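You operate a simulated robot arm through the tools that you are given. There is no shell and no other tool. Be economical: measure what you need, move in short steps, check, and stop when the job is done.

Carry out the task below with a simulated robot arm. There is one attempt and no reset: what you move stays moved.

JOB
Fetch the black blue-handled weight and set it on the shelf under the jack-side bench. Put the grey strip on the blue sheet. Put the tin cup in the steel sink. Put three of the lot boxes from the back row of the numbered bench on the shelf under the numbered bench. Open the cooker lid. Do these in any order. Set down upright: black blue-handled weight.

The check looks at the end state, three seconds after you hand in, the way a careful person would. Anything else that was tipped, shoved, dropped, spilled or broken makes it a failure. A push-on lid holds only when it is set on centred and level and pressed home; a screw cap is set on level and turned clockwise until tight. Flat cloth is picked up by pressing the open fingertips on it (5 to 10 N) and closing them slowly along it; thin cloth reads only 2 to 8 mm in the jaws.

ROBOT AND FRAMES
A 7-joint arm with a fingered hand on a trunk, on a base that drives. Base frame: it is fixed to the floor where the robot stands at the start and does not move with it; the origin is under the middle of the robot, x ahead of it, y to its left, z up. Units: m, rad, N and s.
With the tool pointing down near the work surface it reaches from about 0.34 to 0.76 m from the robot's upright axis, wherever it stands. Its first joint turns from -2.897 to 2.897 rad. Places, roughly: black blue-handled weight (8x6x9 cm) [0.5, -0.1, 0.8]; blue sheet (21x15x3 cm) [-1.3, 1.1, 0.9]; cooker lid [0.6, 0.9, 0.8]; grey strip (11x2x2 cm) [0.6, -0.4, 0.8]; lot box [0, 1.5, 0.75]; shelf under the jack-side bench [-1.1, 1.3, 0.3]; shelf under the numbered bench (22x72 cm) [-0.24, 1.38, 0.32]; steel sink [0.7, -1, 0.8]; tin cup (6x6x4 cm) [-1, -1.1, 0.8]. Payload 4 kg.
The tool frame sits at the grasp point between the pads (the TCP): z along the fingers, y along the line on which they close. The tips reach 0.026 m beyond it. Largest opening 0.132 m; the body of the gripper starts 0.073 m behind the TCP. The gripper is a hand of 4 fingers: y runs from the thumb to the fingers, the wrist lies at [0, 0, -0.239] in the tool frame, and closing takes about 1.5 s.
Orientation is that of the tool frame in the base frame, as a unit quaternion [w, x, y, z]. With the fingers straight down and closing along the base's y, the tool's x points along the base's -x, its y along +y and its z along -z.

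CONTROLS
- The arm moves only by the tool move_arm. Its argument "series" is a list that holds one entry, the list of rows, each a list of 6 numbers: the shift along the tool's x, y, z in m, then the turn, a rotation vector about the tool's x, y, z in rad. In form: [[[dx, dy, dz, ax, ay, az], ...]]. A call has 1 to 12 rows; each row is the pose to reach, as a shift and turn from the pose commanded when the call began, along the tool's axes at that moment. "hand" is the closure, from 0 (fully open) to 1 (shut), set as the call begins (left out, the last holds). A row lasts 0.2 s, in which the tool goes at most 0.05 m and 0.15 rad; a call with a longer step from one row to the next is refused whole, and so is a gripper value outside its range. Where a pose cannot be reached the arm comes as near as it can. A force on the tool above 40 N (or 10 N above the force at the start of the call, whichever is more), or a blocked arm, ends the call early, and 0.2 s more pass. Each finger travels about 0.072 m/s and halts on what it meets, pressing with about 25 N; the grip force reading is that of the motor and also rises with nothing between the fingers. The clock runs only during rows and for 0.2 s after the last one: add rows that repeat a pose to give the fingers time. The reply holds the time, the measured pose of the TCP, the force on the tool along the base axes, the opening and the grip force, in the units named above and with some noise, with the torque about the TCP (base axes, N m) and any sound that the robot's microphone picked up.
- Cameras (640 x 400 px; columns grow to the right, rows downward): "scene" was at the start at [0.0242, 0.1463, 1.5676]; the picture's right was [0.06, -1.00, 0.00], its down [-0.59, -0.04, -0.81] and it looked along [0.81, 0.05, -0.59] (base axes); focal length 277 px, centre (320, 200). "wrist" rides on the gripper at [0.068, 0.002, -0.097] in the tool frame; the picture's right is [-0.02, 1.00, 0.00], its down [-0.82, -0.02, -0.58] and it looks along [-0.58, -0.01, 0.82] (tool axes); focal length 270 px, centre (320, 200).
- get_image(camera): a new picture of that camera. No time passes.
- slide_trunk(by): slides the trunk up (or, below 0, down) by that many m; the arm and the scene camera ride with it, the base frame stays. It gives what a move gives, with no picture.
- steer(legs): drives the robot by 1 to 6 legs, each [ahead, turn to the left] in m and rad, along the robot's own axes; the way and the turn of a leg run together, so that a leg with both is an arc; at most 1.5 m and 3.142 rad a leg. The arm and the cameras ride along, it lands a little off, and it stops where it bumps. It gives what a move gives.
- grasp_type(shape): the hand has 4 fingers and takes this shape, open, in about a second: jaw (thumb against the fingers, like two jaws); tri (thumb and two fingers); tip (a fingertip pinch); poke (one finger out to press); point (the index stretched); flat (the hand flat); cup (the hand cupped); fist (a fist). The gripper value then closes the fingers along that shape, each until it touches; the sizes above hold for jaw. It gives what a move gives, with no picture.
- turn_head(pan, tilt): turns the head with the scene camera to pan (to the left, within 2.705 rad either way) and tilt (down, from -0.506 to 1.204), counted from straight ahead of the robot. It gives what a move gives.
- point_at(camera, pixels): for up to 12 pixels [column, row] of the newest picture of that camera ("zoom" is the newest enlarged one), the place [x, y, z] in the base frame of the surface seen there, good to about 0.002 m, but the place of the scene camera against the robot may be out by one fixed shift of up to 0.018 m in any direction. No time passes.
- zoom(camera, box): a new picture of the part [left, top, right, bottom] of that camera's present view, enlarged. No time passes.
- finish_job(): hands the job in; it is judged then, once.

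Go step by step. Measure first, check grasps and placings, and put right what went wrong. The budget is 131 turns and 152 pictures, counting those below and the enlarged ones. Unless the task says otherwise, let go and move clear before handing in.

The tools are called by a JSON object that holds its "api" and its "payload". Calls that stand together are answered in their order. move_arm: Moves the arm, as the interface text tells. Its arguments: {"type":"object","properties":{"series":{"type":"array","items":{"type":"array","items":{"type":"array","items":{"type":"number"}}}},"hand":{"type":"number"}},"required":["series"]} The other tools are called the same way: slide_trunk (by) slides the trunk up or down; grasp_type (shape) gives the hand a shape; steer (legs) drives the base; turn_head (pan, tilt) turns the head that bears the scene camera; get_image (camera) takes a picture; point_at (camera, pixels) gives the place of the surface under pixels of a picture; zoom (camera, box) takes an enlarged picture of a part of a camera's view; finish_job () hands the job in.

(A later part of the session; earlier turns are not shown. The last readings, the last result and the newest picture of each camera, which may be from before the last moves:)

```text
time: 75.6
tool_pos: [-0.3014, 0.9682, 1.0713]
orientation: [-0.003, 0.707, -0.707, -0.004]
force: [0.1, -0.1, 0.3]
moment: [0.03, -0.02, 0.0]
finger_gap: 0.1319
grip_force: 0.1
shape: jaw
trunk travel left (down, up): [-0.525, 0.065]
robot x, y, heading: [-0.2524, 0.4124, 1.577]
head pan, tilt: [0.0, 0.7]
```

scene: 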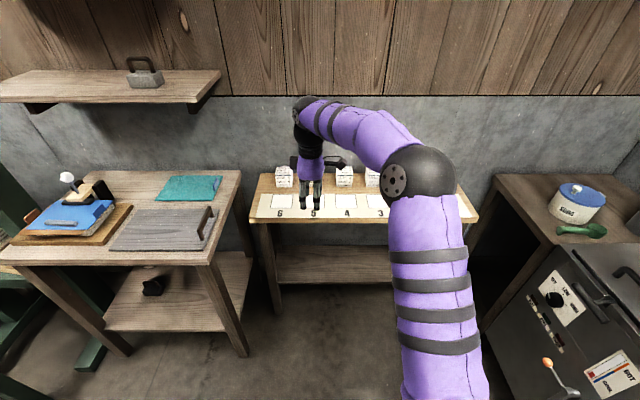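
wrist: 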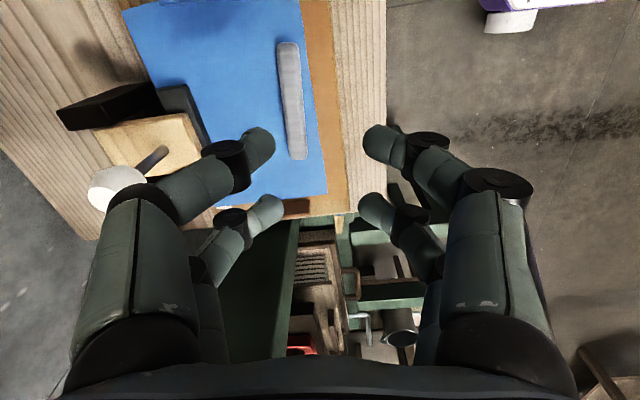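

Now tilting the hand 0.7 rad forward, then driving 0.2 m closer.

{"api": "move_arm", "payload": {"series": [[[0, 0, 0, 0, -0.14, 0], [0, 0, 0, 0, -0.28, 0], [0, 0, 0, 0, -0.42, 0], [0, 0, 0, 0, -0.56, 0], [0, 0, 0, 0, -0.7, 0], [0, 0, 0, 0, -0.7, 0]]]}}

{"api": "steer", "payload": {"legs": [[0.2, 0]]}}

{"api": "turn_head", "payload": {"pan": 0, "tilt": 0.75}}

{"api": "get_image", "payload": {"camera": "scene"}}

{"api": "get_image", "payload": {"camera": "wrist"}}

```text
time: 77.0
tool_pos: [-0.3009, 0.9676, 1.0698]
orientation: [-0.245, 0.664, -0.662, -0.248]
force: [-0.4, -0.4, 0.0]
moment: [0.01, 0.0, 0.01]
finger_gap: 0.132
grip_force: 0.1
shape: jaw
trunk travel left (down, up): [-0.525, 0.065]
robot x, y, heading: [-0.2601, 0.4143, 1.577]
head pan, tilt: [0.0, 0.7]
```

```text
time: 78.6
tool_pos: [-0.2964, 1.1707, 1.0705]
orientation: [0.246, -0.661, 0.664, 0.246]
force: [-0.3, -0.8, 0.4]
moment: [0.02, -0.02, -0.01]
finger_gap: 0.1319
grip_force: 0.1
shape: jaw
trunk travel left (down, up): [-0.525, 0.065]
robot x, y, heading: [-0.2546, 0.6166, 1.563]
head pan, tilt: [0.0, 0.7]
```

```text
time: 79.2
tool_pos: [-0.2973, 1.1713, 1.0701]
orientation: [0.246, -0.662, 0.664, 0.246]
force: [-0.2, 0.3, -0.1]
moment: [-0.01, 0.0, 0.0]
finger_gap: 0.132
grip_force: 0.0
shape: jaw
trunk travel left (down, up): [-0.525, 0.065]
robot x, y, heading: [-0.2585, 0.6172, 1.564]
head pan, tilt: [0.0, 0.75]
```

```text
118 pictures are left
```

scene: 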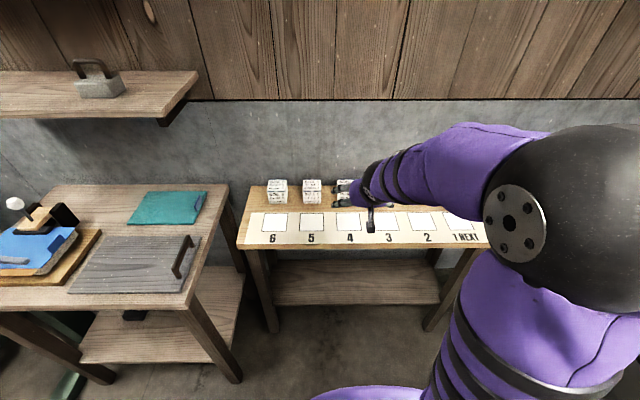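

```text
117 pictures are left
```

wrist: 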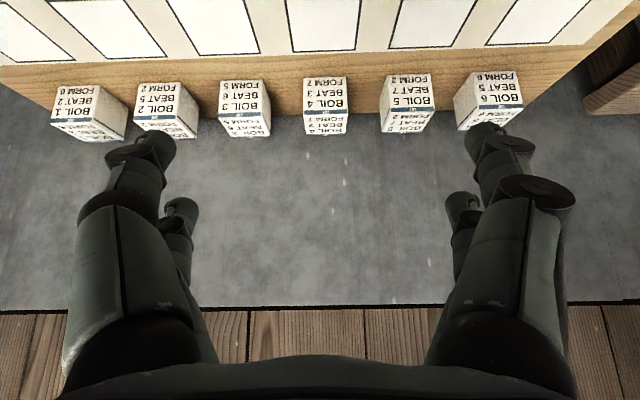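

The wrist camera sees all six boxes. I'll measure box 4 (324,100) and its neighbours accurately.

{"api": "point_at", "payload": {"camera": "wrist", "pixels": [[305, 100], [345, 100], [324, 92], [324, 125], [245, 95], [245, 122], [408, 90], [408, 120], [324, 74], [220, 100], [430, 90]]}}

{"api": "zoom", "payload": {"camera": "wrist", "box": [180, 40, 460, 160]}}

```text
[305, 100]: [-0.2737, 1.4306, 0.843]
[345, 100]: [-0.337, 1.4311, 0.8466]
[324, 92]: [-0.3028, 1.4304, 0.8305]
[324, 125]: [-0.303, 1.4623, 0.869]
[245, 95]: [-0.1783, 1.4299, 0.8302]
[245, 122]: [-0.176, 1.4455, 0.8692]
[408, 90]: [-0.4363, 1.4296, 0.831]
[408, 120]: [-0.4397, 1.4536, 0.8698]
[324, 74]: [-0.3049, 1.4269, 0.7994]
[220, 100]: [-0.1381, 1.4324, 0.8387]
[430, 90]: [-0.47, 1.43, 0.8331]
```

```text
2.29 times, centred on (320, 100) of wrist
```

zoom: 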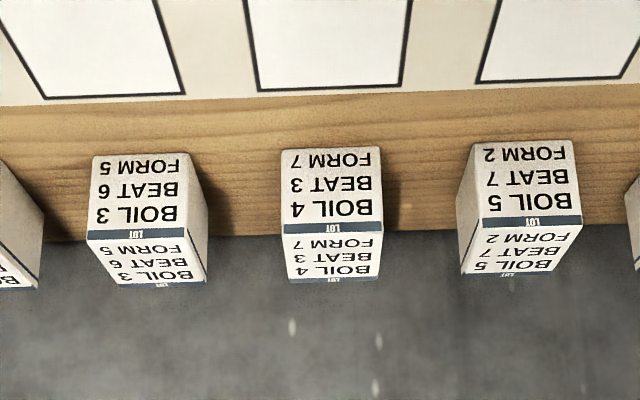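

Box 4 centre is (−0.305, 1.463), box 3 x −0.172, box 5 x −0.44. Moving to pre-grasp along the tool axis.

{"api": "move_arm", "payload": {"series": [[[-0.012, 0.001, 0.045, 0, 0, 0], [-0.024, 0.003, 0.09, 0, 0, 0], [-0.036, 0.004, 0.135, 0, 0, 0], [-0.048, 0.006, 0.18, 0, 0, 0], [-0.061, 0.007, 0.225, 0, 0, 0], [-0.0743, 0.008, 0.27, 0, 0, 0], [-0.0743, 0.008, 0.27, 0, 0, 0]]]}}

{"api": "get_image", "payload": {"camera": "wrist"}}

```text
time: 80.8
tool_pos: [-0.303, 1.4034, 0.9139]
orientation: [0.246, -0.661, 0.665, 0.246]
force: [-0.1, -0.6, 0.2]
moment: [0.01, 0.0, 0.0]
finger_gap: 0.1321
grip_force: 0.0
shape: jaw
trunk travel left (down, up): [-0.525, 0.065]
robot x, y, heading: [-0.2557, 0.6179, 1.568]
head pan, tilt: [0.0, 0.75]
```

```text
115 pictures are left
```

wrist: 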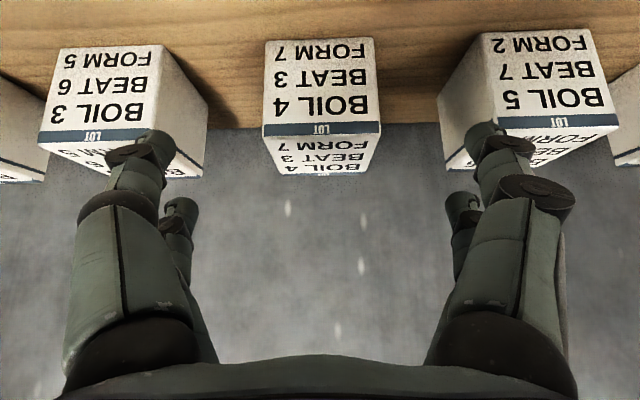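

The box is centred between the fingers. I'll narrow to 0.11 m for clearance to the neighbours and go in.

{"api": "move_arm", "payload": {"series": [[[0, 0.001, 0, 0, 0, 0], [0, 0.001, 0.03, 0, 0, 0], [0, 0.001, 0.06, 0, 0, 0], [0, 0.001, 0.083, 0, 0, 0], [0, 0.001, 0.083, 0, 0, 0]]], "hand": 0.17}}

{"api": "get_image", "payload": {"camera": "wrist"}}

```text
time: 82.0
tool_pos: [-0.3056, 1.4588, 0.8501]
orientation: [0.246, -0.661, 0.665, 0.246]
force: [0.1, -0.3, -0.8]
moment: [-0.03, -0.01, 0.01]
finger_gap: 0.1099
grip_force: 0.1
shape: jaw
trunk travel left (down, up): [-0.525, 0.065]
robot x, y, heading: [-0.2554, 0.618, 1.564]
head pan, tilt: [0.0, 0.75]
```

```text
114 pictures are left
```

wrist: 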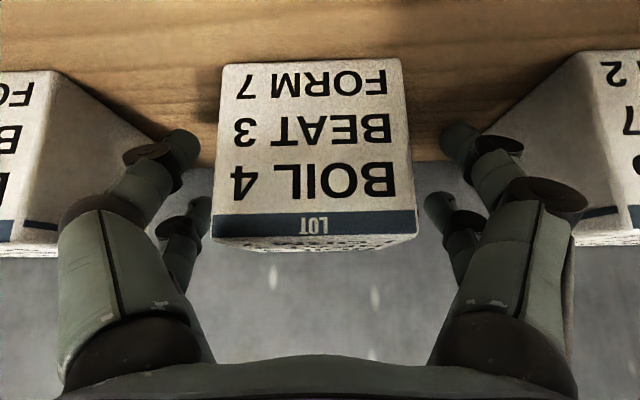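

Box 4 is between the fingers. Closing and then lifting a little.

{"api": "move_arm", "payload": {"series": [[[0, 0, 0, 0, 0, 0], [0, 0, 0, 0, 0, 0], [0, 0, 0, 0, 0, 0], [0, 0, 0, 0, 0, 0], [0, 0, 0, 0, 0, 0], [-0.013, 0, -0.015, 0, 0, 0], [-0.032, 0, -0.038, 0, 0, 0], [-0.045, 0, -0.054, 0, 0, 0]]], "hand": 1}}

{"api": "get_image", "payload": {"camera": "wrist"}}

```text
time: 83.8
tool_pos: [-0.3072, 1.4581, 0.9205]
orientation: [0.245, -0.662, 0.664, 0.246]
force: [0.5, -0.6, -2.4]
moment: [0.01, 0.0, 0.01]
finger_gap: 0.0634
grip_force: 25.1
shape: jaw
trunk travel left (down, up): [-0.525, 0.065]
robot x, y, heading: [-0.26, 0.6129, 1.571]
head pan, tilt: [0.0, 0.75]
```

```text
113 pictures are left
```

wrist: 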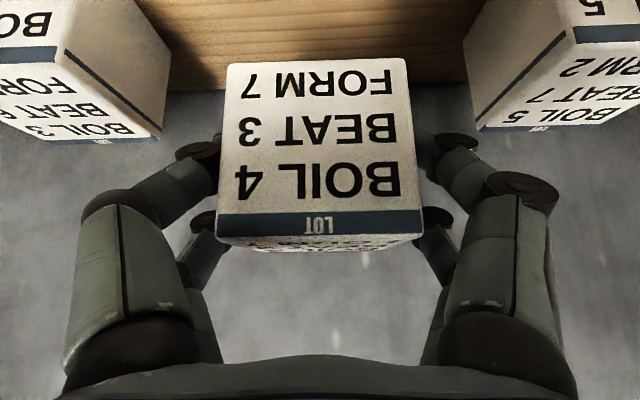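

Held. Retracting toward the robot clear of the bench edge.

{"api": "move_arm", "payload": {"series": [[[0.03, 0, -0.029, 0, 0, 0], [0.06, 0, -0.058, 0, 0, 0], [0.09, 0, -0.087, 0, 0, 0], [0.12, 0, -0.116, 0, 0, 0], [0.15, 0, -0.145, 0, 0, 0], [0.18, 0, -0.174, 0, 0, 0], [0.212, 0, -0.203, 0, 0, 0], [0.243, 0, -0.231, 0, 0, 0], [0.243, 0, -0.231, 0, 0, 0]]]}}

{"api": "get_image", "payload": {"camera": "scene"}}

```text
time: 85.8
tool_pos: [-0.3056, 1.1202, 0.9384]
orientation: [0.246, -0.661, 0.664, 0.247]
force: [-0.2, 0.1, -1.9]
moment: [0.02, -0.01, 0.01]
finger_gap: 0.063
grip_force: 25.3
shape: jaw
trunk travel left (down, up): [-0.525, 0.065]
robot x, y, heading: [-0.2606, 0.6159, 1.57]
head pan, tilt: [0.0, 0.75]
```

```text
112 pictures are left
```

scene: 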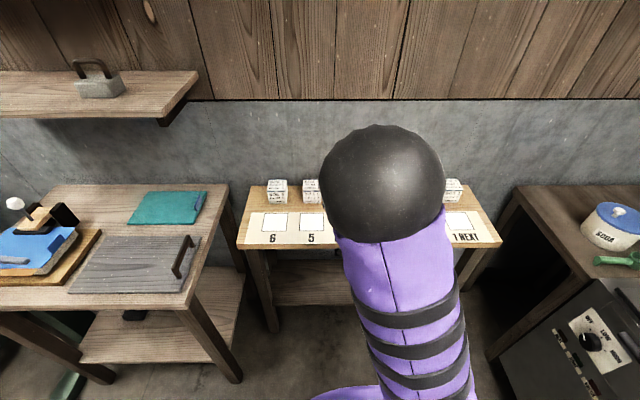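

Before lowering the trunk I'll check where the elbow is relative to the bench.

{"api": "point_at", "payload": {"camera": "scene", "pixels": [[380, 185], [390, 135], [430, 150], [340, 230]]}}

```text
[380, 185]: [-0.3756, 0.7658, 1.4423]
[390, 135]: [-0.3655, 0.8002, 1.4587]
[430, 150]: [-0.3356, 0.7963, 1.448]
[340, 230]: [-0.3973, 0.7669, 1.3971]
```

Elbow is at y≈0.8, clear. Lowering the trunk 0.5 m.

{"api": "slide_trunk", "payload": {"by": -0.5}}

{"api": "get_image", "payload": {"camera": "wrist"}}

{"api": "get_image", "payload": {"camera": "scene"}}

```text
refused: -0.5 is not a number from -0.4 to 0.4
```

```text
111 pictures are left
```

wrist: 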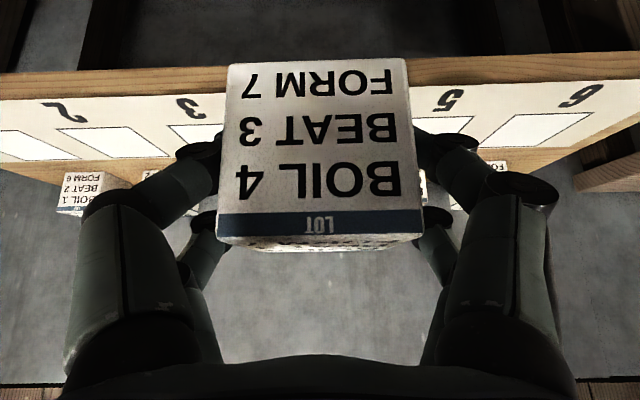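

```text
110 pictures are left
```

scene: 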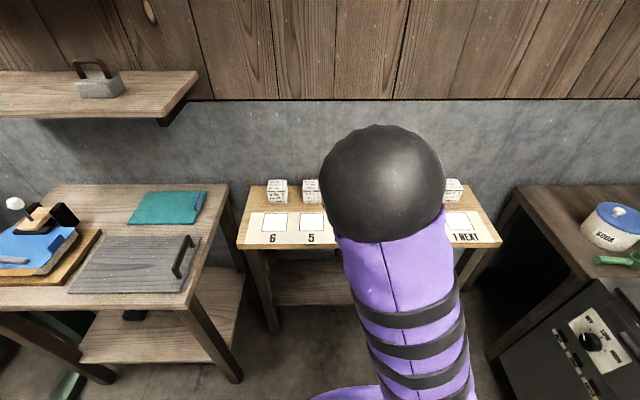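

The trunk moves at most 0.4 m per call, so I'll do two calls.

{"api": "slide_trunk", "payload": {"by": -0.25}}

{"api": "slide_trunk", "payload": {"by": -0.25}}

{"api": "get_image", "payload": {"camera": "wrist"}}

{"api": "get_image", "payload": {"camera": "scene"}}

```text
time: 88.4
tool_pos: [-0.3059, 1.1207, 0.6877]
orientation: [0.245, -0.663, 0.663, 0.246]
force: [0.4, 0.7, -2.0]
moment: [0.0, 0.0, 0.04]
finger_gap: 0.063
grip_force: 24.8
shape: jaw
trunk travel left (down, up): [-0.275, 0.315]
robot x, y, heading: [-0.2572, 0.6206, 1.567]
head pan, tilt: [0.0, 0.75]
```

```text
time: 91.0
tool_pos: [-0.3042, 1.1209, 0.4384]
orientation: [0.245, -0.662, 0.664, 0.246]
force: [-0.3, 0.2, -2.5]
moment: [-0.02, 0.01, -0.02]
finger_gap: 0.063
grip_force: 25.2
shape: jaw
trunk travel left (down, up): [-0.025, 0.565]
robot x, y, heading: [-0.259, 0.6156, 1.571]
head pan, tilt: [0.0, 0.75]
```

```text
109 pictures are left
```

wrist: 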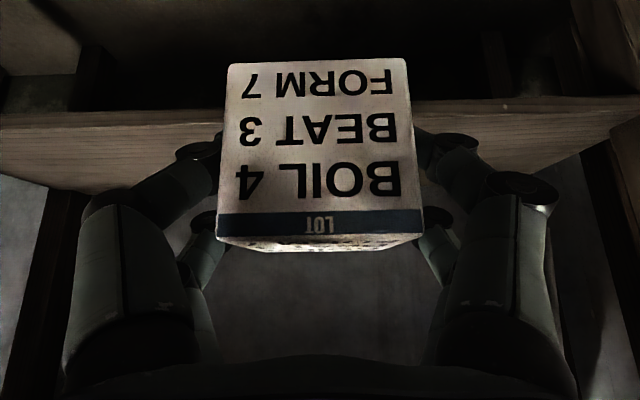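

```text
108 pictures are left
```

scene: 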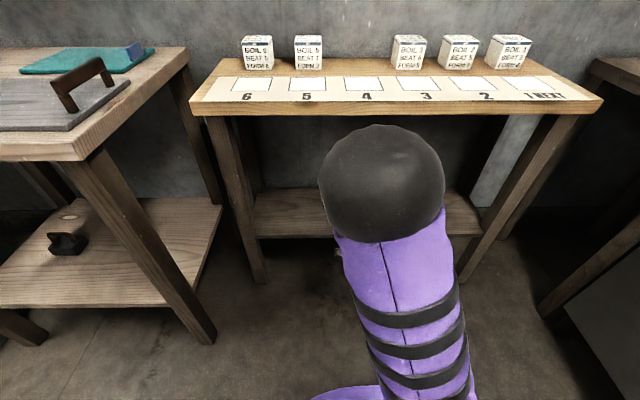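

I'll measure the shelf's top and front edge with the wrist camera.

{"api": "point_at", "payload": {"camera": "wrist", "pixels": [[540, 165], [540, 130], [540, 110], [600, 120], [60, 140], [60, 180], [90, 185], [580, 160]]}}

```text
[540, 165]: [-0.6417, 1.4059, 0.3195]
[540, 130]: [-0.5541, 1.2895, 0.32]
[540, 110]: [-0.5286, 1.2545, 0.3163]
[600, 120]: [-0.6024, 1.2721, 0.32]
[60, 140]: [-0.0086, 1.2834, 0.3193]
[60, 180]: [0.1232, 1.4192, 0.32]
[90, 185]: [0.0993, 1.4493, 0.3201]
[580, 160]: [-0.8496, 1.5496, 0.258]
```

Shelf spans y 1.255–1.46 at z 0.320. Going in over the shelf to y≈1.352 and then down to just above it.

{"api": "move_arm", "payload": {"series": [[[-0.03, 0, 0.025, 0, 0, 0], [-0.06, 0, 0.05, 0, 0, 0], [-0.09, 0, 0.075, 0, 0, 0], [-0.12, 0, 0.1, 0, 0, 0], [-0.15, 0, 0.126, 0, 0, 0], [-0.1775, 0, 0.1494, 0, 0, 0], [-0.1575, 0, 0.173, 0, 0, 0], [-0.1375, 0, 0.1968, 0, 0, 0], [-0.1375, 0, 0.1968, 0, 0, 0]]]}}

{"api": "get_image", "payload": {"camera": "wrist"}}

{"api": "get_image", "payload": {"camera": "scene"}}

```text
time: 93.0
tool_pos: [-0.3038, 1.3559, 0.3766]
orientation: [0.246, -0.661, 0.664, 0.247]
force: [0.4, -1.3, -1.4]
moment: [-0.02, -0.01, 0.0]
finger_gap: 0.0628
grip_force: 24.9
shape: jaw
trunk travel left (down, up): [-0.025, 0.565]
robot x, y, heading: [-0.2587, 0.6163, 1.564]
head pan, tilt: [0.0, 0.75]
```

```text
107 pictures are left
```

wrist: 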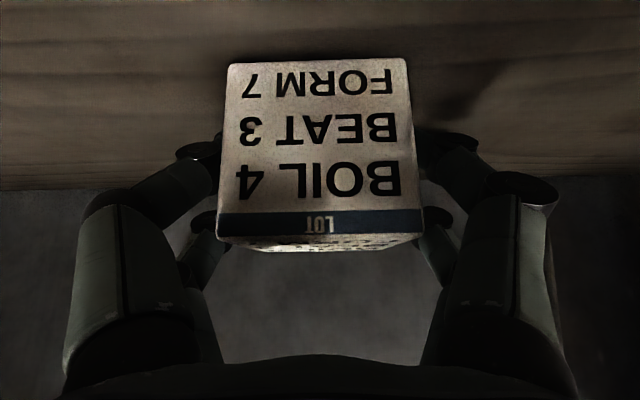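

```text
106 pictures are left
```

scene: 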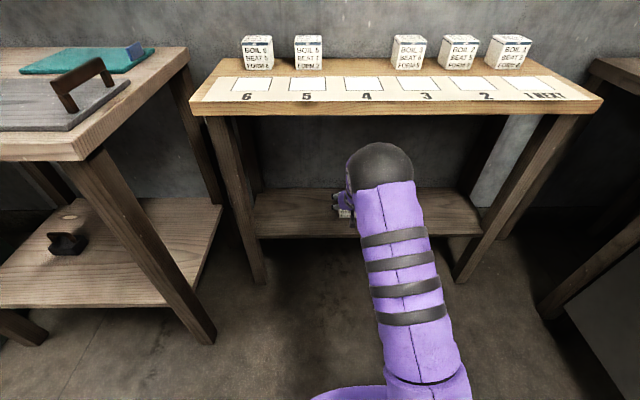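

The box is about 6 mm above the shelf. Lowering until contact.

{"api": "move_arm", "payload": {"series": [[[0.002, 0, 0.0023, 0, 0, 0], [0.0039, 0, 0.0046, 0, 0, 0], [0.0045, 0, 0.0054, 0, 0, 0]]]}}

```text
time: 93.8
tool_pos: [-0.3052, 1.3536, 0.3708]
orientation: [0.245, -0.662, 0.664, 0.247]
force: [0.3, -0.3, -2.9]
moment: [-0.02, 0.0, -0.02]
finger_gap: 0.0625
grip_force: 25.2
shape: jaw
trunk travel left (down, up): [-0.025, 0.565]
robot x, y, heading: [-0.261, 0.6124, 1.565]
head pan, tilt: [0.0, 0.75]
```

{"api": "move_arm", "payload": {"series": [[[0.0016, 0, 0.0019, 0, 0, 0], [0.0032, 0, 0.0038, 0, 0, 0], [0.0032, 0, 0.0038, 0, 0, 0]]]}}

```text
time: 94.6
tool_pos: [-0.3052, 1.3554, 0.3693]
orientation: [0.248, -0.661, 0.663, 0.249]
force: [0.6, -3.1, 19.3]
moment: [0.06, -0.04, -0.05]
finger_gap: 0.0629
grip_force: 25.2
shape: jaw
trunk travel left (down, up): [-0.025, 0.565]
robot x, y, heading: [-0.2593, 0.6196, 1.567]
head pan, tilt: [0.0, 0.75]
```

Contact made at 19 N. Opening and backing out along the tool axis, then straight back.

{"api": "move_arm", "payload": {"series": [[[-0.001, 0, -0.002, 0, 0, 0], [-0.001, 0, -0.002, 0, 0, 0], [-0.001, 0, -0.002, 0, 0, 0], [-0.001, 0, -0.002, 0, 0, 0], [-0.001, 0, -0.04, 0, 0, 0], [-0.001, 0, -0.08, 0, 0, 0], [0.034, 0, -0.11, 0, 0, 0], [0.069, 0, -0.139, 0, 0, 0], [0.104, 0, -0.168, 0, 0, 0], [0.134, 0, -0.193, 0, 0, 0]]], "hand": 0.17}}

{"api": "get_image", "payload": {"camera": "wrist"}}

```text
time: 96.8
tool_pos: [-0.3073, 1.1235, 0.4266]
orientation: [0.245, -0.662, 0.664, 0.246]
force: [0.0, 0.0, 0.9]
moment: [-0.01, -0.01, -0.01]
finger_gap: 0.1093
grip_force: 0.0
shape: jaw
trunk travel left (down, up): [-0.025, 0.565]
robot x, y, heading: [-0.258, 0.6156, 1.566]
head pan, tilt: [0.0, 0.75]
```

```text
105 pictures are left
```

wrist: 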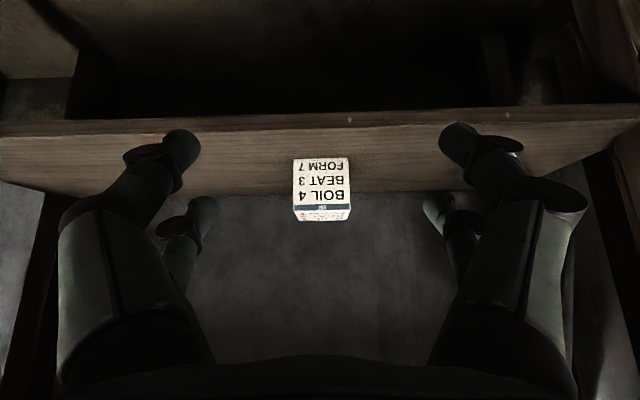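

Box 4 stands on the shelf. Raising the trunk for box 3.

{"api": "slide_trunk", "payload": {"by": 0.4}}

{"api": "slide_trunk", "payload": {"by": 0.1}}

{"api": "move_arm", "payload": {"series": [[[0, -0.045, 0, 0, 0, 0], [0, -0.09, 0, 0, 0, 0], [0, -0.135, 0, 0, 0, 0], [-0.034, -0.135, 0.032, 0, 0, 0], [-0.068, -0.135, 0.064, 0, 0, 0], [-0.102, -0.135, 0.096, 0, 0, 0], [-0.136, -0.135, 0.128, 0, 0, 0], [-0.17, -0.135, 0.16, 0, 0, 0], [-0.2066, -0.135, 0.191, 0, 0, 0], [-0.2066, -0.135, 0.191, 0, 0, 0]]]}}

{"api": "get_image", "payload": {"camera": "wrist"}}

```text
time: 100.6
tool_pos: [-0.3066, 1.1244, 0.8262]
orientation: [0.247, -0.661, 0.665, 0.246]
force: [0.4, -0.1, 0.3]
moment: [0.0, 0.0, -0.04]
finger_gap: 0.1095
grip_force: 0.1
shape: jaw
trunk travel left (down, up): [-0.425, 0.165]
robot x, y, heading: [-0.2527, 0.6143, 1.567]
head pan, tilt: [0.0, 0.75]
```

```text
time: 102.0
tool_pos: [-0.3057, 1.1241, 0.9267]
orientation: [0.245, -0.663, 0.663, 0.246]
force: [-1.1, 0.2, 0.3]
moment: [0.02, 0.01, 0.02]
finger_gap: 0.1094
grip_force: 0.1
shape: jaw
trunk travel left (down, up): [-0.525, 0.065]
robot x, y, heading: [-0.2576, 0.6183, 1.567]
head pan, tilt: [0.0, 0.75]
```

```text
time: 104.2
tool_pos: [-0.1728, 1.4036, 0.9113]
orientation: [0.246, -0.661, 0.665, 0.246]
force: [-0.1, -0.1, 0.3]
moment: [0.0, 0.01, 0.02]
finger_gap: 0.1095
grip_force: 0.1
shape: jaw
trunk travel left (down, up): [-0.525, 0.065]
robot x, y, heading: [-0.2582, 0.6161, 1.566]
head pan, tilt: [0.0, 0.75]
```

```text
104 pictures are left
```

wrist: 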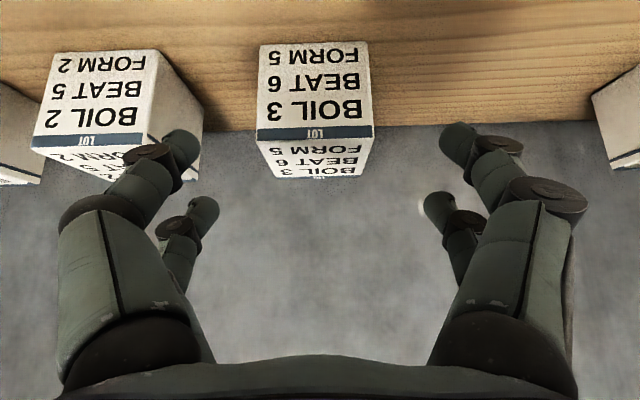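

Box 3 is centred within a few mm. Going in.

{"api": "move_arm", "payload": {"series": [[[0, -0.004, 0.03, 0, 0, 0], [0, -0.004, 0.06, 0, 0, 0], [0, -0.004, 0.082, 0, 0, 0], [0, -0.004, 0.082, 0, 0, 0]]]}}

{"api": "move_arm", "payload": {"series": [[[0, 0, 0, 0, 0, 0], [0, 0, 0, 0, 0, 0], [0, 0, 0, 0, 0, 0], [0, 0, 0, 0, 0, 0], [0, 0, 0, 0, 0, 0], [-0.013, 0, -0.015, 0, 0, 0], [-0.032, 0, -0.038, 0, 0, 0], [-0.045, 0, -0.054, 0, 0, 0]]], "hand": 1}}

{"api": "get_image", "payload": {"camera": "wrist"}}

```text
time: 105.2
tool_pos: [-0.1673, 1.4603, 0.8532]
orientation: [0.245, -0.662, 0.664, 0.247]
force: [-0.7, -1.3, 0.8]
moment: [0.0, 0.03, -0.01]
finger_gap: 0.1096
grip_force: 0.0
shape: jaw
trunk travel left (down, up): [-0.525, 0.065]
robot x, y, heading: [-0.2567, 0.6157, 1.57]
head pan, tilt: [0.0, 0.75]
```

```text
time: 107.0
tool_pos: [-0.1669, 1.4574, 0.9241]
orientation: [0.245, -0.662, 0.664, 0.246]
force: [-0.6, 0.2, -2.3]
moment: [-0.01, 0.04, 0.0]
finger_gap: 0.0627
grip_force: 24.9
shape: jaw
trunk travel left (down, up): [-0.525, 0.065]
robot x, y, heading: [-0.2578, 0.6138, 1.568]
head pan, tilt: [0.0, 0.75]
```

```text
103 pictures are left
```

wrist: 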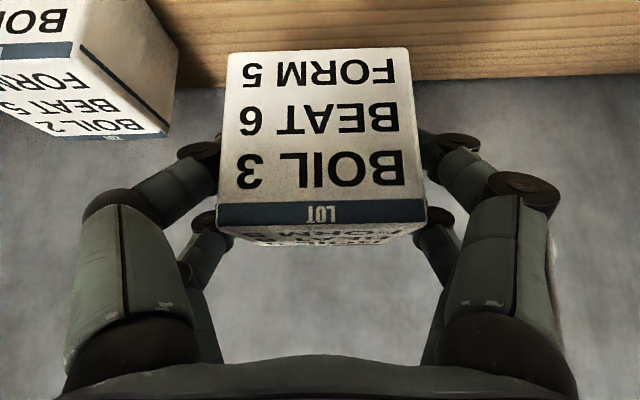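

Held. Retracting and lowering the trunk in the same way (elbow clearance was fine).

{"api": "move_arm", "payload": {"series": [[[0.03, 0, -0.028, 0, 0, 0], [0.062, 0, -0.057, 0, 0, 0], [0.093, 0, -0.085, 0, 0, 0], [0.124, 0, -0.114, 0, 0, 0], [0.155, 0, -0.142, 0, 0, 0], [0.187, 0, -0.171, 0, 0, 0], [0.218, 0, -0.2, 0, 0, 0], [0.249, 0, -0.228, 0, 0, 0], [0.249, 0, -0.228, 0, 0, 0]]]}}

{"api": "slide_trunk", "payload": {"by": -0.4}}

{"api": "slide_trunk", "payload": {"by": -0.1}}

{"api": "get_image", "payload": {"camera": "wrist"}}

```text
time: 109.0
tool_pos: [-0.1685, 1.1178, 0.9349]
orientation: [0.246, -0.662, 0.664, 0.247]
force: [0.4, -0.1, -1.5]
moment: [-0.02, 0.02, -0.02]
finger_gap: 0.0628
grip_force: 25.0
shape: jaw
trunk travel left (down, up): [-0.525, 0.065]
robot x, y, heading: [-0.2559, 0.6115, 1.571]
head pan, tilt: [0.0, 0.75]
```

```text
time: 112.8
tool_pos: [-0.1681, 1.1204, 0.5355]
orientation: [0.245, -0.663, 0.663, 0.247]
force: [-0.1, -0.4, -2.7]
moment: [0.0, 0.0, 0.0]
finger_gap: 0.0628
grip_force: 24.6
shape: jaw
trunk travel left (down, up): [-0.125, 0.465]
robot x, y, heading: [-0.2569, 0.6194, 1.569]
head pan, tilt: [0.0, 0.75]
```

```text
time: 114.1
tool_pos: [-0.1688, 1.1194, 0.4351]
orientation: [0.245, -0.662, 0.664, 0.246]
force: [0.2, 0.2, -1.6]
moment: [0.0, 0.02, 0.02]
finger_gap: 0.0627
grip_force: 24.5
shape: jaw
trunk travel left (down, up): [-0.025, 0.565]
robot x, y, heading: [-0.26, 0.6145, 1.57]
head pan, tilt: [0.0, 0.75]
```

```text
102 pictures are left
```

wrist: 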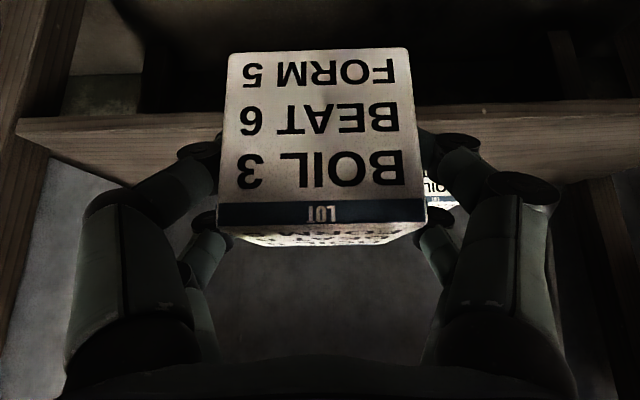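

Going in over the shelf and lowering to just above it.

{"api": "move_arm", "payload": {"series": [[[-0.03, 0, 0.025, 0, 0, 0], [-0.06, 0, 0.05, 0, 0, 0], [-0.09, 0, 0.076, 0, 0, 0], [-0.12, 0, 0.101, 0, 0, 0], [-0.15, 0, 0.126, 0, 0, 0], [-0.18, 0, 0.1513, 0, 0, 0], [-0.16, 0, 0.175, 0, 0, 0], [-0.1414, 0, 0.1972, 0, 0, 0], [-0.1414, 0, 0.1972, 0, 0, 0]]]}}

{"api": "move_arm", "payload": {"series": [[[0.0013, 0, 0.0015, 0, 0, 0], [0.0026, 0, 0.003, 0, 0, 0], [0.0039, 0, 0.0046, 0, 0, 0]]]}}

```text
time: 116.1
tool_pos: [-0.1693, 1.3554, 0.3788]
orientation: [0.245, -0.662, 0.664, 0.246]
force: [-0.1, -0.1, -1.2]
moment: [-0.01, 0.0, -0.02]
finger_gap: 0.0624
grip_force: 25.2
shape: jaw
trunk travel left (down, up): [-0.025, 0.565]
robot x, y, heading: [-0.2553, 0.6187, 1.56]
head pan, tilt: [0.0, 0.75]
```

```text
time: 116.9
tool_pos: [-0.1678, 1.3552, 0.3725]
orientation: [0.246, -0.662, 0.663, 0.248]
force: [0.3, -1.5, 4.9]
moment: [-0.01, -0.07, -0.04]
finger_gap: 0.0624
grip_force: 25.3
shape: jaw
trunk travel left (down, up): [-0.025, 0.565]
robot x, y, heading: [-0.2571, 0.6165, 1.564]
head pan, tilt: [0.0, 0.75]
```

Light contact (4.9 N). Releasing and backing out.

{"api": "move_arm", "payload": {"series": [[[0, 0, 0, 0, 0, 0], [0, 0, 0, 0, 0, 0], [0, 0, 0, 0, 0, 0], [0, 0, 0, 0, 0, 0], [0, 0, -0.04, 0, 0, 0], [0, 0, -0.08, 0, 0, 0], [0.034, 0, -0.11, 0, 0, 0], [0.069, 0, -0.139, 0, 0, 0], [0.104, 0, -0.168, 0, 0, 0], [0.134, 0, -0.193, 0, 0, 0]]], "hand": 0.17}}

{"api": "get_image", "payload": {"camera": "wrist"}}

{"api": "slide_trunk", "payload": {"by": 0.4}}

{"api": "slide_trunk", "payload": {"by": 0.1}}

```text
time: 119.1
tool_pos: [-0.1662, 1.1298, 0.4292]
orientation: [0.246, -0.662, 0.664, 0.247]
force: [0.0, 0.2, 0.4]
moment: [0.02, 0.03, 0.03]
finger_gap: 0.1094
grip_force: 0.1
shape: jaw
trunk travel left (down, up): [-0.025, 0.565]
robot x, y, heading: [-0.2591, 0.6152, 1.569]
head pan, tilt: [0.0, 0.75]
```

```text
101 pictures are left
```

wrist: 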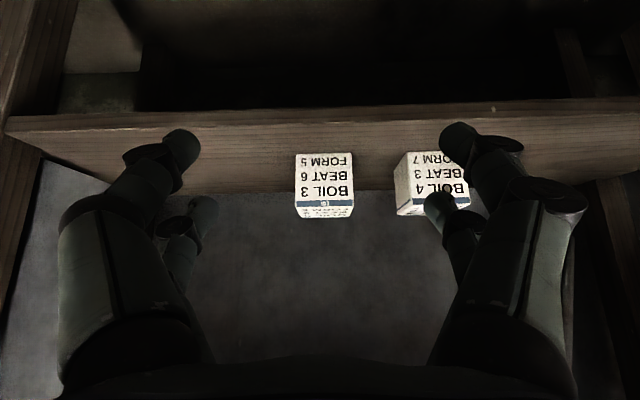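

```text
time: 122.9
tool_pos: [-0.1675, 1.1296, 0.8283]
orientation: [0.245, -0.662, 0.664, 0.246]
force: [-0.7, 1.0, -0.5]
moment: [-0.03, -0.04, 0.02]
finger_gap: 0.1096
grip_force: 0.1
shape: jaw
trunk travel left (down, up): [-0.425, 0.165]
robot x, y, heading: [-0.2587, 0.6167, 1.565]
head pan, tilt: [0.0, 0.75]
```

```text
time: 124.3
tool_pos: [-0.166, 1.1308, 0.9301]
orientation: [0.245, -0.662, 0.663, 0.247]
force: [0.2, 0.3, -0.1]
moment: [0.04, 0.02, 0.0]
finger_gap: 0.1093
grip_force: 0.0
shape: jaw
trunk travel left (down, up): [-0.525, 0.065]
robot x, y, heading: [-0.2548, 0.617, 1.564]
head pan, tilt: [0.0, 0.75]
```

Two boxes are on the shelf. Moving to box 5 at x −0.44.

{"api": "move_arm", "payload": {"series": [[[0, 0.046, 0, 0, 0, 0], [0, 0.092, 0, 0, 0, 0], [0, 0.138, 0, 0, 0, 0], [0, 0.184, 0, 0, 0, 0], [0, 0.23, 0, 0, 0, 0], [0, 0.273, 0, 0, 0, 0], [-0.034, 0.273, 0.032, 0, 0, 0], [-0.068, 0.273, 0.064, 0, 0, 0], [-0.102, 0.273, 0.096, 0, 0, 0], [-0.136, 0.273, 0.128, 0, 0, 0], [-0.17, 0.273, 0.16, 0, 0, 0], [-0.1987, 0.273, 0.1895, 0, 0, 0]]]}}

{"api": "get_image", "payload": {"camera": "wrist"}}

```text
time: 126.9
tool_pos: [-0.4376, 1.4066, 0.9158]
orientation: [0.246, -0.661, 0.665, 0.247]
force: [0.1, 0.1, -0.6]
moment: [-0.04, 0.01, 0.01]
finger_gap: 0.1095
grip_force: 0.1
shape: jaw
trunk travel left (down, up): [-0.525, 0.065]
robot x, y, heading: [-0.2613, 0.617, 1.569]
head pan, tilt: [0.0, 0.75]
```

```text
100 pictures are left
```

wrist: 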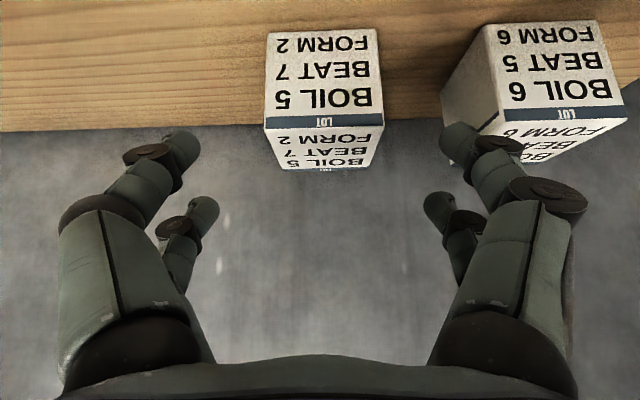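

Centred. Going in, closing and lifting.

{"api": "move_arm", "payload": {"series": [[[0, 0.001, 0.03, 0, 0, 0], [0, 0.001, 0.06, 0, 0, 0], [0, 0.001, 0.083, 0, 0, 0], [0, 0.001, 0.083, 0, 0, 0]]]}}

{"api": "move_arm", "payload": {"series": [[[0, 0, 0, 0, 0, 0], [0, 0, 0, 0, 0, 0], [0, 0, 0, 0, 0, 0], [0, 0, 0, 0, 0, 0], [0, 0, 0, 0, 0, 0], [-0.013, 0, -0.015, 0, 0, 0], [-0.032, 0, -0.038, 0, 0, 0], [-0.045, 0, -0.054, 0, 0, 0]]], "hand": 1}}

{"api": "get_image", "payload": {"camera": "wrist"}}

```text
time: 127.9
tool_pos: [-0.4374, 1.4611, 0.8524]
orientation: [0.246, -0.661, 0.665, 0.246]
force: [1.3, -0.3, -0.3]
moment: [0.01, -0.01, 0.02]
finger_gap: 0.1093
grip_force: 0.1
shape: jaw
trunk travel left (down, up): [-0.525, 0.065]
robot x, y, heading: [-0.2562, 0.615, 1.57]
head pan, tilt: [0.0, 0.75]
```

```text
time: 129.7
tool_pos: [-0.4379, 1.4585, 0.9233]
orientation: [0.246, -0.662, 0.664, 0.246]
force: [0.8, 0.6, -1.0]
moment: [-0.03, 0.01, 0.0]
finger_gap: 0.0632
grip_force: 25.1
shape: jaw
trunk travel left (down, up): [-0.525, 0.065]
robot x, y, heading: [-0.2586, 0.6163, 1.566]
head pan, tilt: [0.0, 0.75]
```

```text
99 pictures are left
```

wrist: 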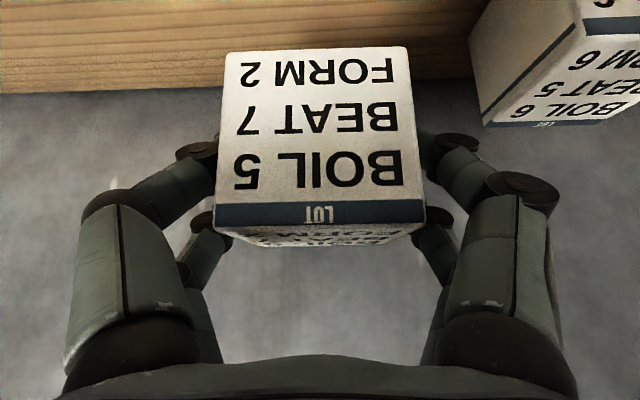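

Held. Retracting, then lowering.

{"api": "move_arm", "payload": {"series": [[[0.03, 0, -0.028, 0, 0, 0], [0.062, 0, -0.057, 0, 0, 0], [0.093, 0, -0.085, 0, 0, 0], [0.124, 0, -0.114, 0, 0, 0], [0.155, 0, -0.142, 0, 0, 0], [0.187, 0, -0.171, 0, 0, 0], [0.218, 0, -0.2, 0, 0, 0], [0.249, 0, -0.228, 0, 0, 0], [0.249, 0, -0.228, 0, 0, 0]]]}}

{"api": "slide_trunk", "payload": {"by": -0.4}}

{"api": "slide_trunk", "payload": {"by": -0.1}}

{"api": "get_image", "payload": {"camera": "wrist"}}

```text
time: 131.7
tool_pos: [-0.4399, 1.1193, 0.9339]
orientation: [0.246, -0.662, 0.664, 0.247]
force: [0.3, 0.4, -2.4]
moment: [0.01, 0.0, 0.02]
finger_gap: 0.063
grip_force: 25.5
shape: jaw
trunk travel left (down, up): [-0.525, 0.065]
robot x, y, heading: [-0.2576, 0.619, 1.566]
head pan, tilt: [0.0, 0.75]
```

```text
time: 135.5
tool_pos: [-0.4407, 1.1194, 0.5334]
orientation: [0.246, -0.661, 0.665, 0.245]
force: [0.6, -0.1, -2.4]
moment: [0.01, 0.0, 0.0]
finger_gap: 0.0627
grip_force: 25.1
shape: jaw
trunk travel left (down, up): [-0.125, 0.465]
robot x, y, heading: [-0.2596, 0.6147, 1.563]
head pan, tilt: [0.0, 0.75]
```

```text
time: 136.8
tool_pos: [-0.4401, 1.1195, 0.4331]
orientation: [0.246, -0.662, 0.664, 0.246]
force: [0.9, -0.5, -1.4]
moment: [-0.01, 0.04, 0.01]
finger_gap: 0.063
grip_force: 24.6
shape: jaw
trunk travel left (down, up): [-0.025, 0.565]
robot x, y, heading: [-0.2612, 0.6184, 1.565]
head pan, tilt: [0.0, 0.75]
```

```text
98 pictures are left
```

wrist: 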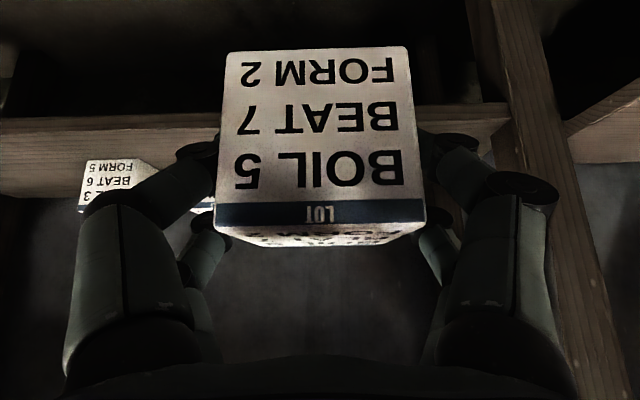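

A leg appears on the right (540,150); I'll check its x before going in.

{"api": "point_at", "payload": {"camera": "wrist", "pixels": [[515, 110], [530, 150], [500, 60], [545, 180]]}}

```text
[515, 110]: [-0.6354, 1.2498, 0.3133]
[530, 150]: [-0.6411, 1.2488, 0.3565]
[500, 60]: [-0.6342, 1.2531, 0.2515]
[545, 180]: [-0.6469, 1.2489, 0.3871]
```

The leg is at x ≤ −0.634, 19 cm away. Going in.

{"api": "move_arm", "payload": {"series": [[[-0.03, 0, 0.025, 0, 0, 0], [-0.06, 0, 0.05, 0, 0, 0], [-0.09, 0, 0.076, 0, 0, 0], [-0.12, 0, 0.101, 0, 0, 0], [-0.15, 0, 0.126, 0, 0, 0], [-0.18, 0, 0.1513, 0, 0, 0], [-0.16, 0, 0.175, 0, 0, 0], [-0.1434, 0, 0.1948, 0, 0, 0], [-0.1434, 0, 0.1948, 0, 0, 0]]]}}

{"api": "move_arm", "payload": {"series": [[[0.0013, 0, 0.0015, 0, 0, 0], [0.0026, 0, 0.003, 0, 0, 0], [0.0039, 0, 0.0046, 0, 0, 0]]]}}

```text
time: 138.8
tool_pos: [-0.439, 1.3532, 0.3789]
orientation: [0.246, -0.661, 0.664, 0.246]
force: [0.0, 0.1, -2.2]
moment: [-0.02, -0.01, -0.01]
finger_gap: 0.0624
grip_force: 25.2
shape: jaw
trunk travel left (down, up): [-0.025, 0.565]
robot x, y, heading: [-0.2561, 0.6185, 1.57]
head pan, tilt: [0.0, 0.75]
```

```text
time: 139.6
tool_pos: [-0.4364, 1.3551, 0.3734]
orientation: [0.247, -0.66, 0.665, 0.246]
force: [-0.1, -0.3, -1.4]
moment: [-0.01, 0.02, 0.03]
finger_gap: 0.0627
grip_force: 25.7
shape: jaw
trunk travel left (down, up): [-0.025, 0.565]
robot x, y, heading: [-0.2593, 0.6186, 1.564]
head pan, tilt: [0.0, 0.75]
```

{"api": "move_arm", "payload": {"series": [[[0.0008, 0, 0.001, 0, 0, 0], [0.0018, 0, 0.0021, 0, 0, 0], [0.0018, 0, 0.0021, 0, 0, 0]]]}}

{"api": "move_arm", "payload": {"series": [[[0, 0, 0, 0, 0, 0], [0, 0, 0, 0, 0, 0], [0, 0, 0, 0, 0, 0], [0, 0, 0, 0, 0, 0], [0, 0, -0.04, 0, 0, 0], [0, 0, -0.08, 0, 0, 0], [0.034, 0, -0.11, 0, 0, 0], [0.069, 0, -0.139, 0, 0, 0], [0.104, 0, -0.168, 0, 0, 0], [0.134, 0, -0.193, 0, 0, 0]]], "hand": 0.17}}

{"api": "get_image", "payload": {"camera": "wrist"}}

{"api": "slide_trunk", "payload": {"by": 0.4}}

{"api": "slide_trunk", "payload": {"by": 0.1}}

```text
time: 140.4
tool_pos: [-0.4406, 1.356, 0.3715]
orientation: [0.246, -0.661, 0.664, 0.248]
force: [-0.1, -3.9, 8.9]
moment: [-0.05, -0.11, -0.01]
finger_gap: 0.0626
grip_force: 25.0
shape: jaw
trunk travel left (down, up): [-0.025, 0.565]
robot x, y, heading: [-0.256, 0.6163, 1.566]
head pan, tilt: [0.0, 0.75]
```

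```text
time: 142.6
tool_pos: [-0.4392, 1.1243, 0.4297]
orientation: [0.246, -0.662, 0.663, 0.247]
force: [-0.3, 0.1, 0.3]
moment: [-0.01, -0.03, -0.03]
finger_gap: 0.1095
grip_force: 0.0
shape: jaw
trunk travel left (down, up): [-0.025, 0.565]
robot x, y, heading: [-0.257, 0.6166, 1.567]
head pan, tilt: [0.0, 0.75]
```

```text
97 pictures are left
```

wrist: 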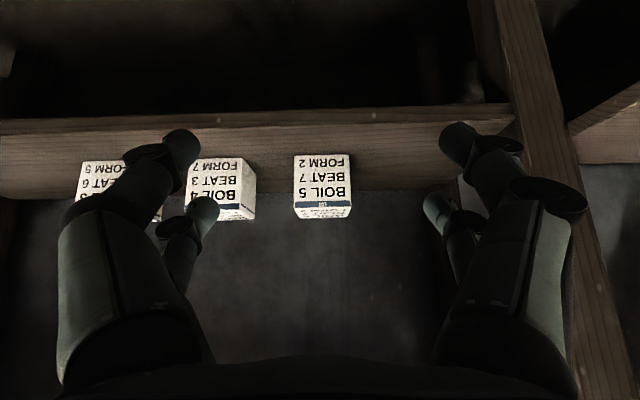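

```text
time: 146.5
tool_pos: [-0.4393, 1.1254, 0.8296]
orientation: [0.246, -0.661, 0.665, 0.246]
force: [-0.3, -0.1, -0.6]
moment: [-0.02, -0.01, 0.0]
finger_gap: 0.1095
grip_force: 0.1
shape: jaw
trunk travel left (down, up): [-0.425, 0.165]
robot x, y, heading: [-0.2576, 0.6184, 1.569]
head pan, tilt: [0.0, 0.75]
```

```text
time: 147.8
tool_pos: [-0.4403, 1.1247, 0.9295]
orientation: [0.245, -0.662, 0.664, 0.246]
force: [0.5, 0.2, -0.1]
moment: [0.01, -0.02, 0.0]
finger_gap: 0.1094
grip_force: 0.0
shape: jaw
trunk travel left (down, up): [-0.525, 0.065]
robot x, y, heading: [-0.258, 0.6155, 1.566]
head pan, tilt: [0.0, 0.75]
```

All three boxes (3, 4, 5) stand on the shelf. Next is the cooker lid: untilt and raise the hand, then reposition in front of the cooker.

{"api": "move_arm", "payload": {"series": [[[-0.01, -0.03, -0.03, 0, 0.14, 0], [-0.02, -0.06, -0.06, 0, 0.28, 0], [-0.04, -0.09, -0.09, 0, 0.42, 0], [-0.06, -0.12, -0.12, 0, 0.56, 0], [-0.08, -0.15, -0.14, 0, 0.7, 0], [-0.09, -0.18, -0.15, 0, 0.7, 0]]], "hand": 0}}

{"api": "steer", "payload": {"legs": [[0, -0.9], [0.17, 0], [0, -0.667]]}}

{"api": "turn_head", "payload": {"pan": 0.25, "tilt": 0.75}}

{"api": "get_image", "payload": {"camera": "scene"}}

{"api": "get_image", "payload": {"camera": "wrist"}}

```text
time: 149.2
tool_pos: [-0.2576, 1.095, 1.1027]
orientation: [0.003, -0.706, 0.709, 0.005]
force: [1.0, 0.1, 0.0]
moment: [0.0, 0.04, -0.01]
finger_gap: 0.1321
grip_force: 0.0
shape: jaw
trunk travel left (down, up): [-0.525, 0.065]
robot x, y, heading: [-0.2549, 0.6166, 1.565]
head pan, tilt: [0.0, 0.75]
```

```text
time: 155.1
tool_pos: [0.349, 0.7422, 1.1011]
orientation: [0.005, -0.016, 1.0, 0.0]
force: [0.3, 0.3, 0.8]
moment: [0.02, 0.02, 0.01]
finger_gap: 0.1318
grip_force: 0.2
shape: jaw
trunk travel left (down, up): [-0.525, 0.065]
robot x, y, heading: [-0.1272, 0.7211, 0.032]
head pan, tilt: [0.0, 0.75]
```

```text
time: 155.8
tool_pos: [0.3494, 0.743, 1.1014]
orientation: [0.006, -0.016, 1.0, 0.001]
force: [-0.1, -0.4, 0.6]
moment: [0.05, 0.03, 0.03]
finger_gap: 0.132
grip_force: 0.2
shape: jaw
trunk travel left (down, up): [-0.525, 0.065]
robot x, y, heading: [-0.1299, 0.7197, 0.029]
head pan, tilt: [0.25, 0.75]
```

```text
96 pictures are left
```

scene: 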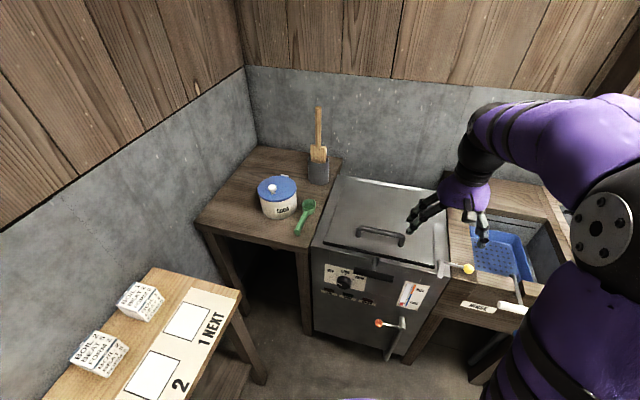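

```text
95 pictures are left
```

wrist: 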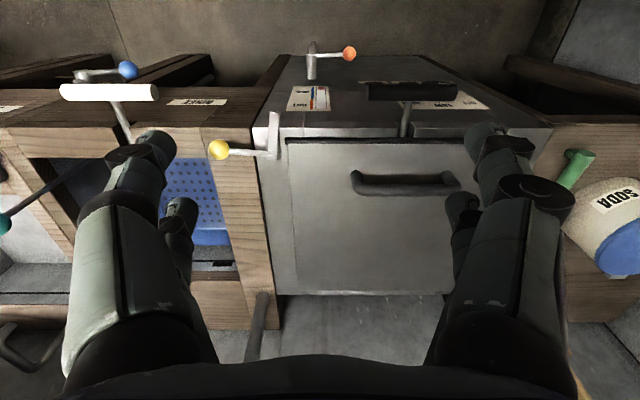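

The lid handle shows at wrist (405,183), and a yellow-knob lever sits at the lid's right front corner (220,150). Measuring.

{"api": "point_at", "payload": {"camera": "wrist", "pixels": [[405, 188], [360, 185], [450, 185], [405, 160], [290, 145], [290, 290], [480, 285], [220, 150], [273, 135], [410, 140], [405, 215]]}}

{"api": "zoom", "payload": {"camera": "scene", "box": [310, 170, 480, 340]}}

{"api": "zoom", "payload": {"camera": "wrist", "box": [200, 60, 520, 260]}}

```text
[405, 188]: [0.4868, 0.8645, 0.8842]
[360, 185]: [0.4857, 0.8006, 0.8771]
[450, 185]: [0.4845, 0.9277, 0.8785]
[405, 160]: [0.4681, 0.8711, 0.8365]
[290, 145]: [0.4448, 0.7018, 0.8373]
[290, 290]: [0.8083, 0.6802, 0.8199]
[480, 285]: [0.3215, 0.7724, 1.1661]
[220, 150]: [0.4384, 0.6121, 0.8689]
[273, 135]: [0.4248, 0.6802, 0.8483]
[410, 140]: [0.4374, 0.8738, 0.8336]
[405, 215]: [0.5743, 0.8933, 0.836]
```

```text
2.35 times, centred on (395, 255) of scene
```

zoom: 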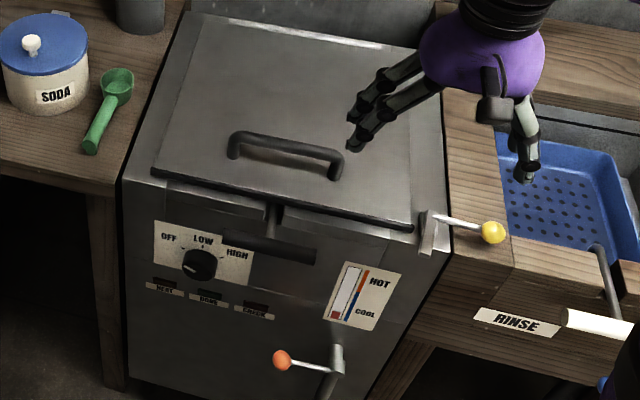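

```text
2.00 times, centred on (360, 160) of wrist
```

zoom: 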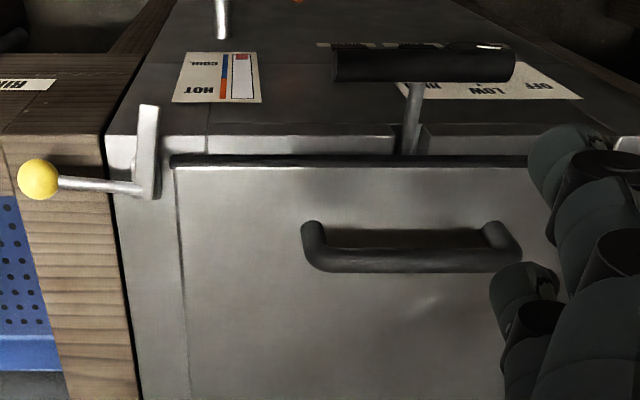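

The lid hinges at the back and the handle bar is at (0.487, 0.80–0.93, 0.88). I'll drive 0.12 m closer for reach and measure the hinge edge.

{"api": "point_at", "payload": {"camera": "scene", "pixels": [[345, 178], [386, 185], [428, 194], [386, 192], [378, 233], [322, 240], [430, 262], [318, 230]]}}

{"api": "steer", "payload": {"legs": [[0.12, -0.03]]}}

{"api": "get_image", "payload": {"camera": "wrist"}}

```text
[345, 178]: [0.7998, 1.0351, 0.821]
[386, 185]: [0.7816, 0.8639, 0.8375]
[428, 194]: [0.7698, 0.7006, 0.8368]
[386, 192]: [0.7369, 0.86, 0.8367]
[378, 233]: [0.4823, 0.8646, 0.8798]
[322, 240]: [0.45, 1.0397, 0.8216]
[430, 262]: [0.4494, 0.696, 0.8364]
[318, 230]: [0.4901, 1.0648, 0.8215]
```

```text
time: 157.1
tool_pos: [0.4746, 0.7326, 1.1018]
orientation: [0.005, -0.003, 1.0, 0.0]
force: [0.4, -0.1, 0.0]
moment: [0.03, 0.02, 0.0]
finger_gap: 0.1318
grip_force: 0.0
shape: jaw
trunk travel left (down, up): [-0.525, 0.065]
robot x, y, heading: [-0.0026, 0.7253, 0.007]
head pan, tilt: [0.25, 0.75]
```

```text
92 pictures are left
```

wrist: 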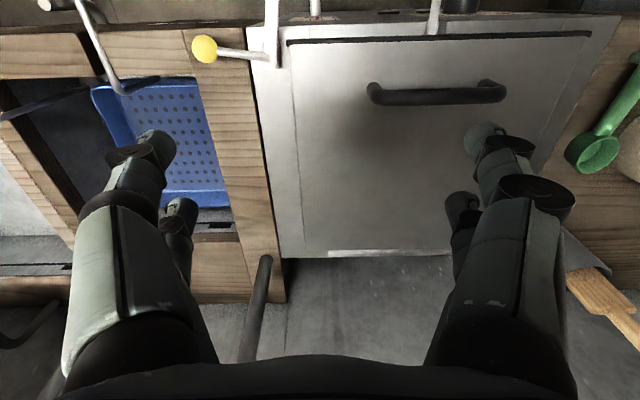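

Measuring the handle again from this pose and the lid's back edge.

{"api": "point_at", "payload": {"camera": "wrist", "pixels": [[437, 98], [380, 95], [495, 94], [370, 248], [370, 254], [437, 70]]}}

```text
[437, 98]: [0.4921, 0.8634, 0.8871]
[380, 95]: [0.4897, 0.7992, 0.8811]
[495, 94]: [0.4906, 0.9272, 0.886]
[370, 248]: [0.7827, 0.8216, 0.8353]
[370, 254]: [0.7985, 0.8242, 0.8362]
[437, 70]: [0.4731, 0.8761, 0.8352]
```

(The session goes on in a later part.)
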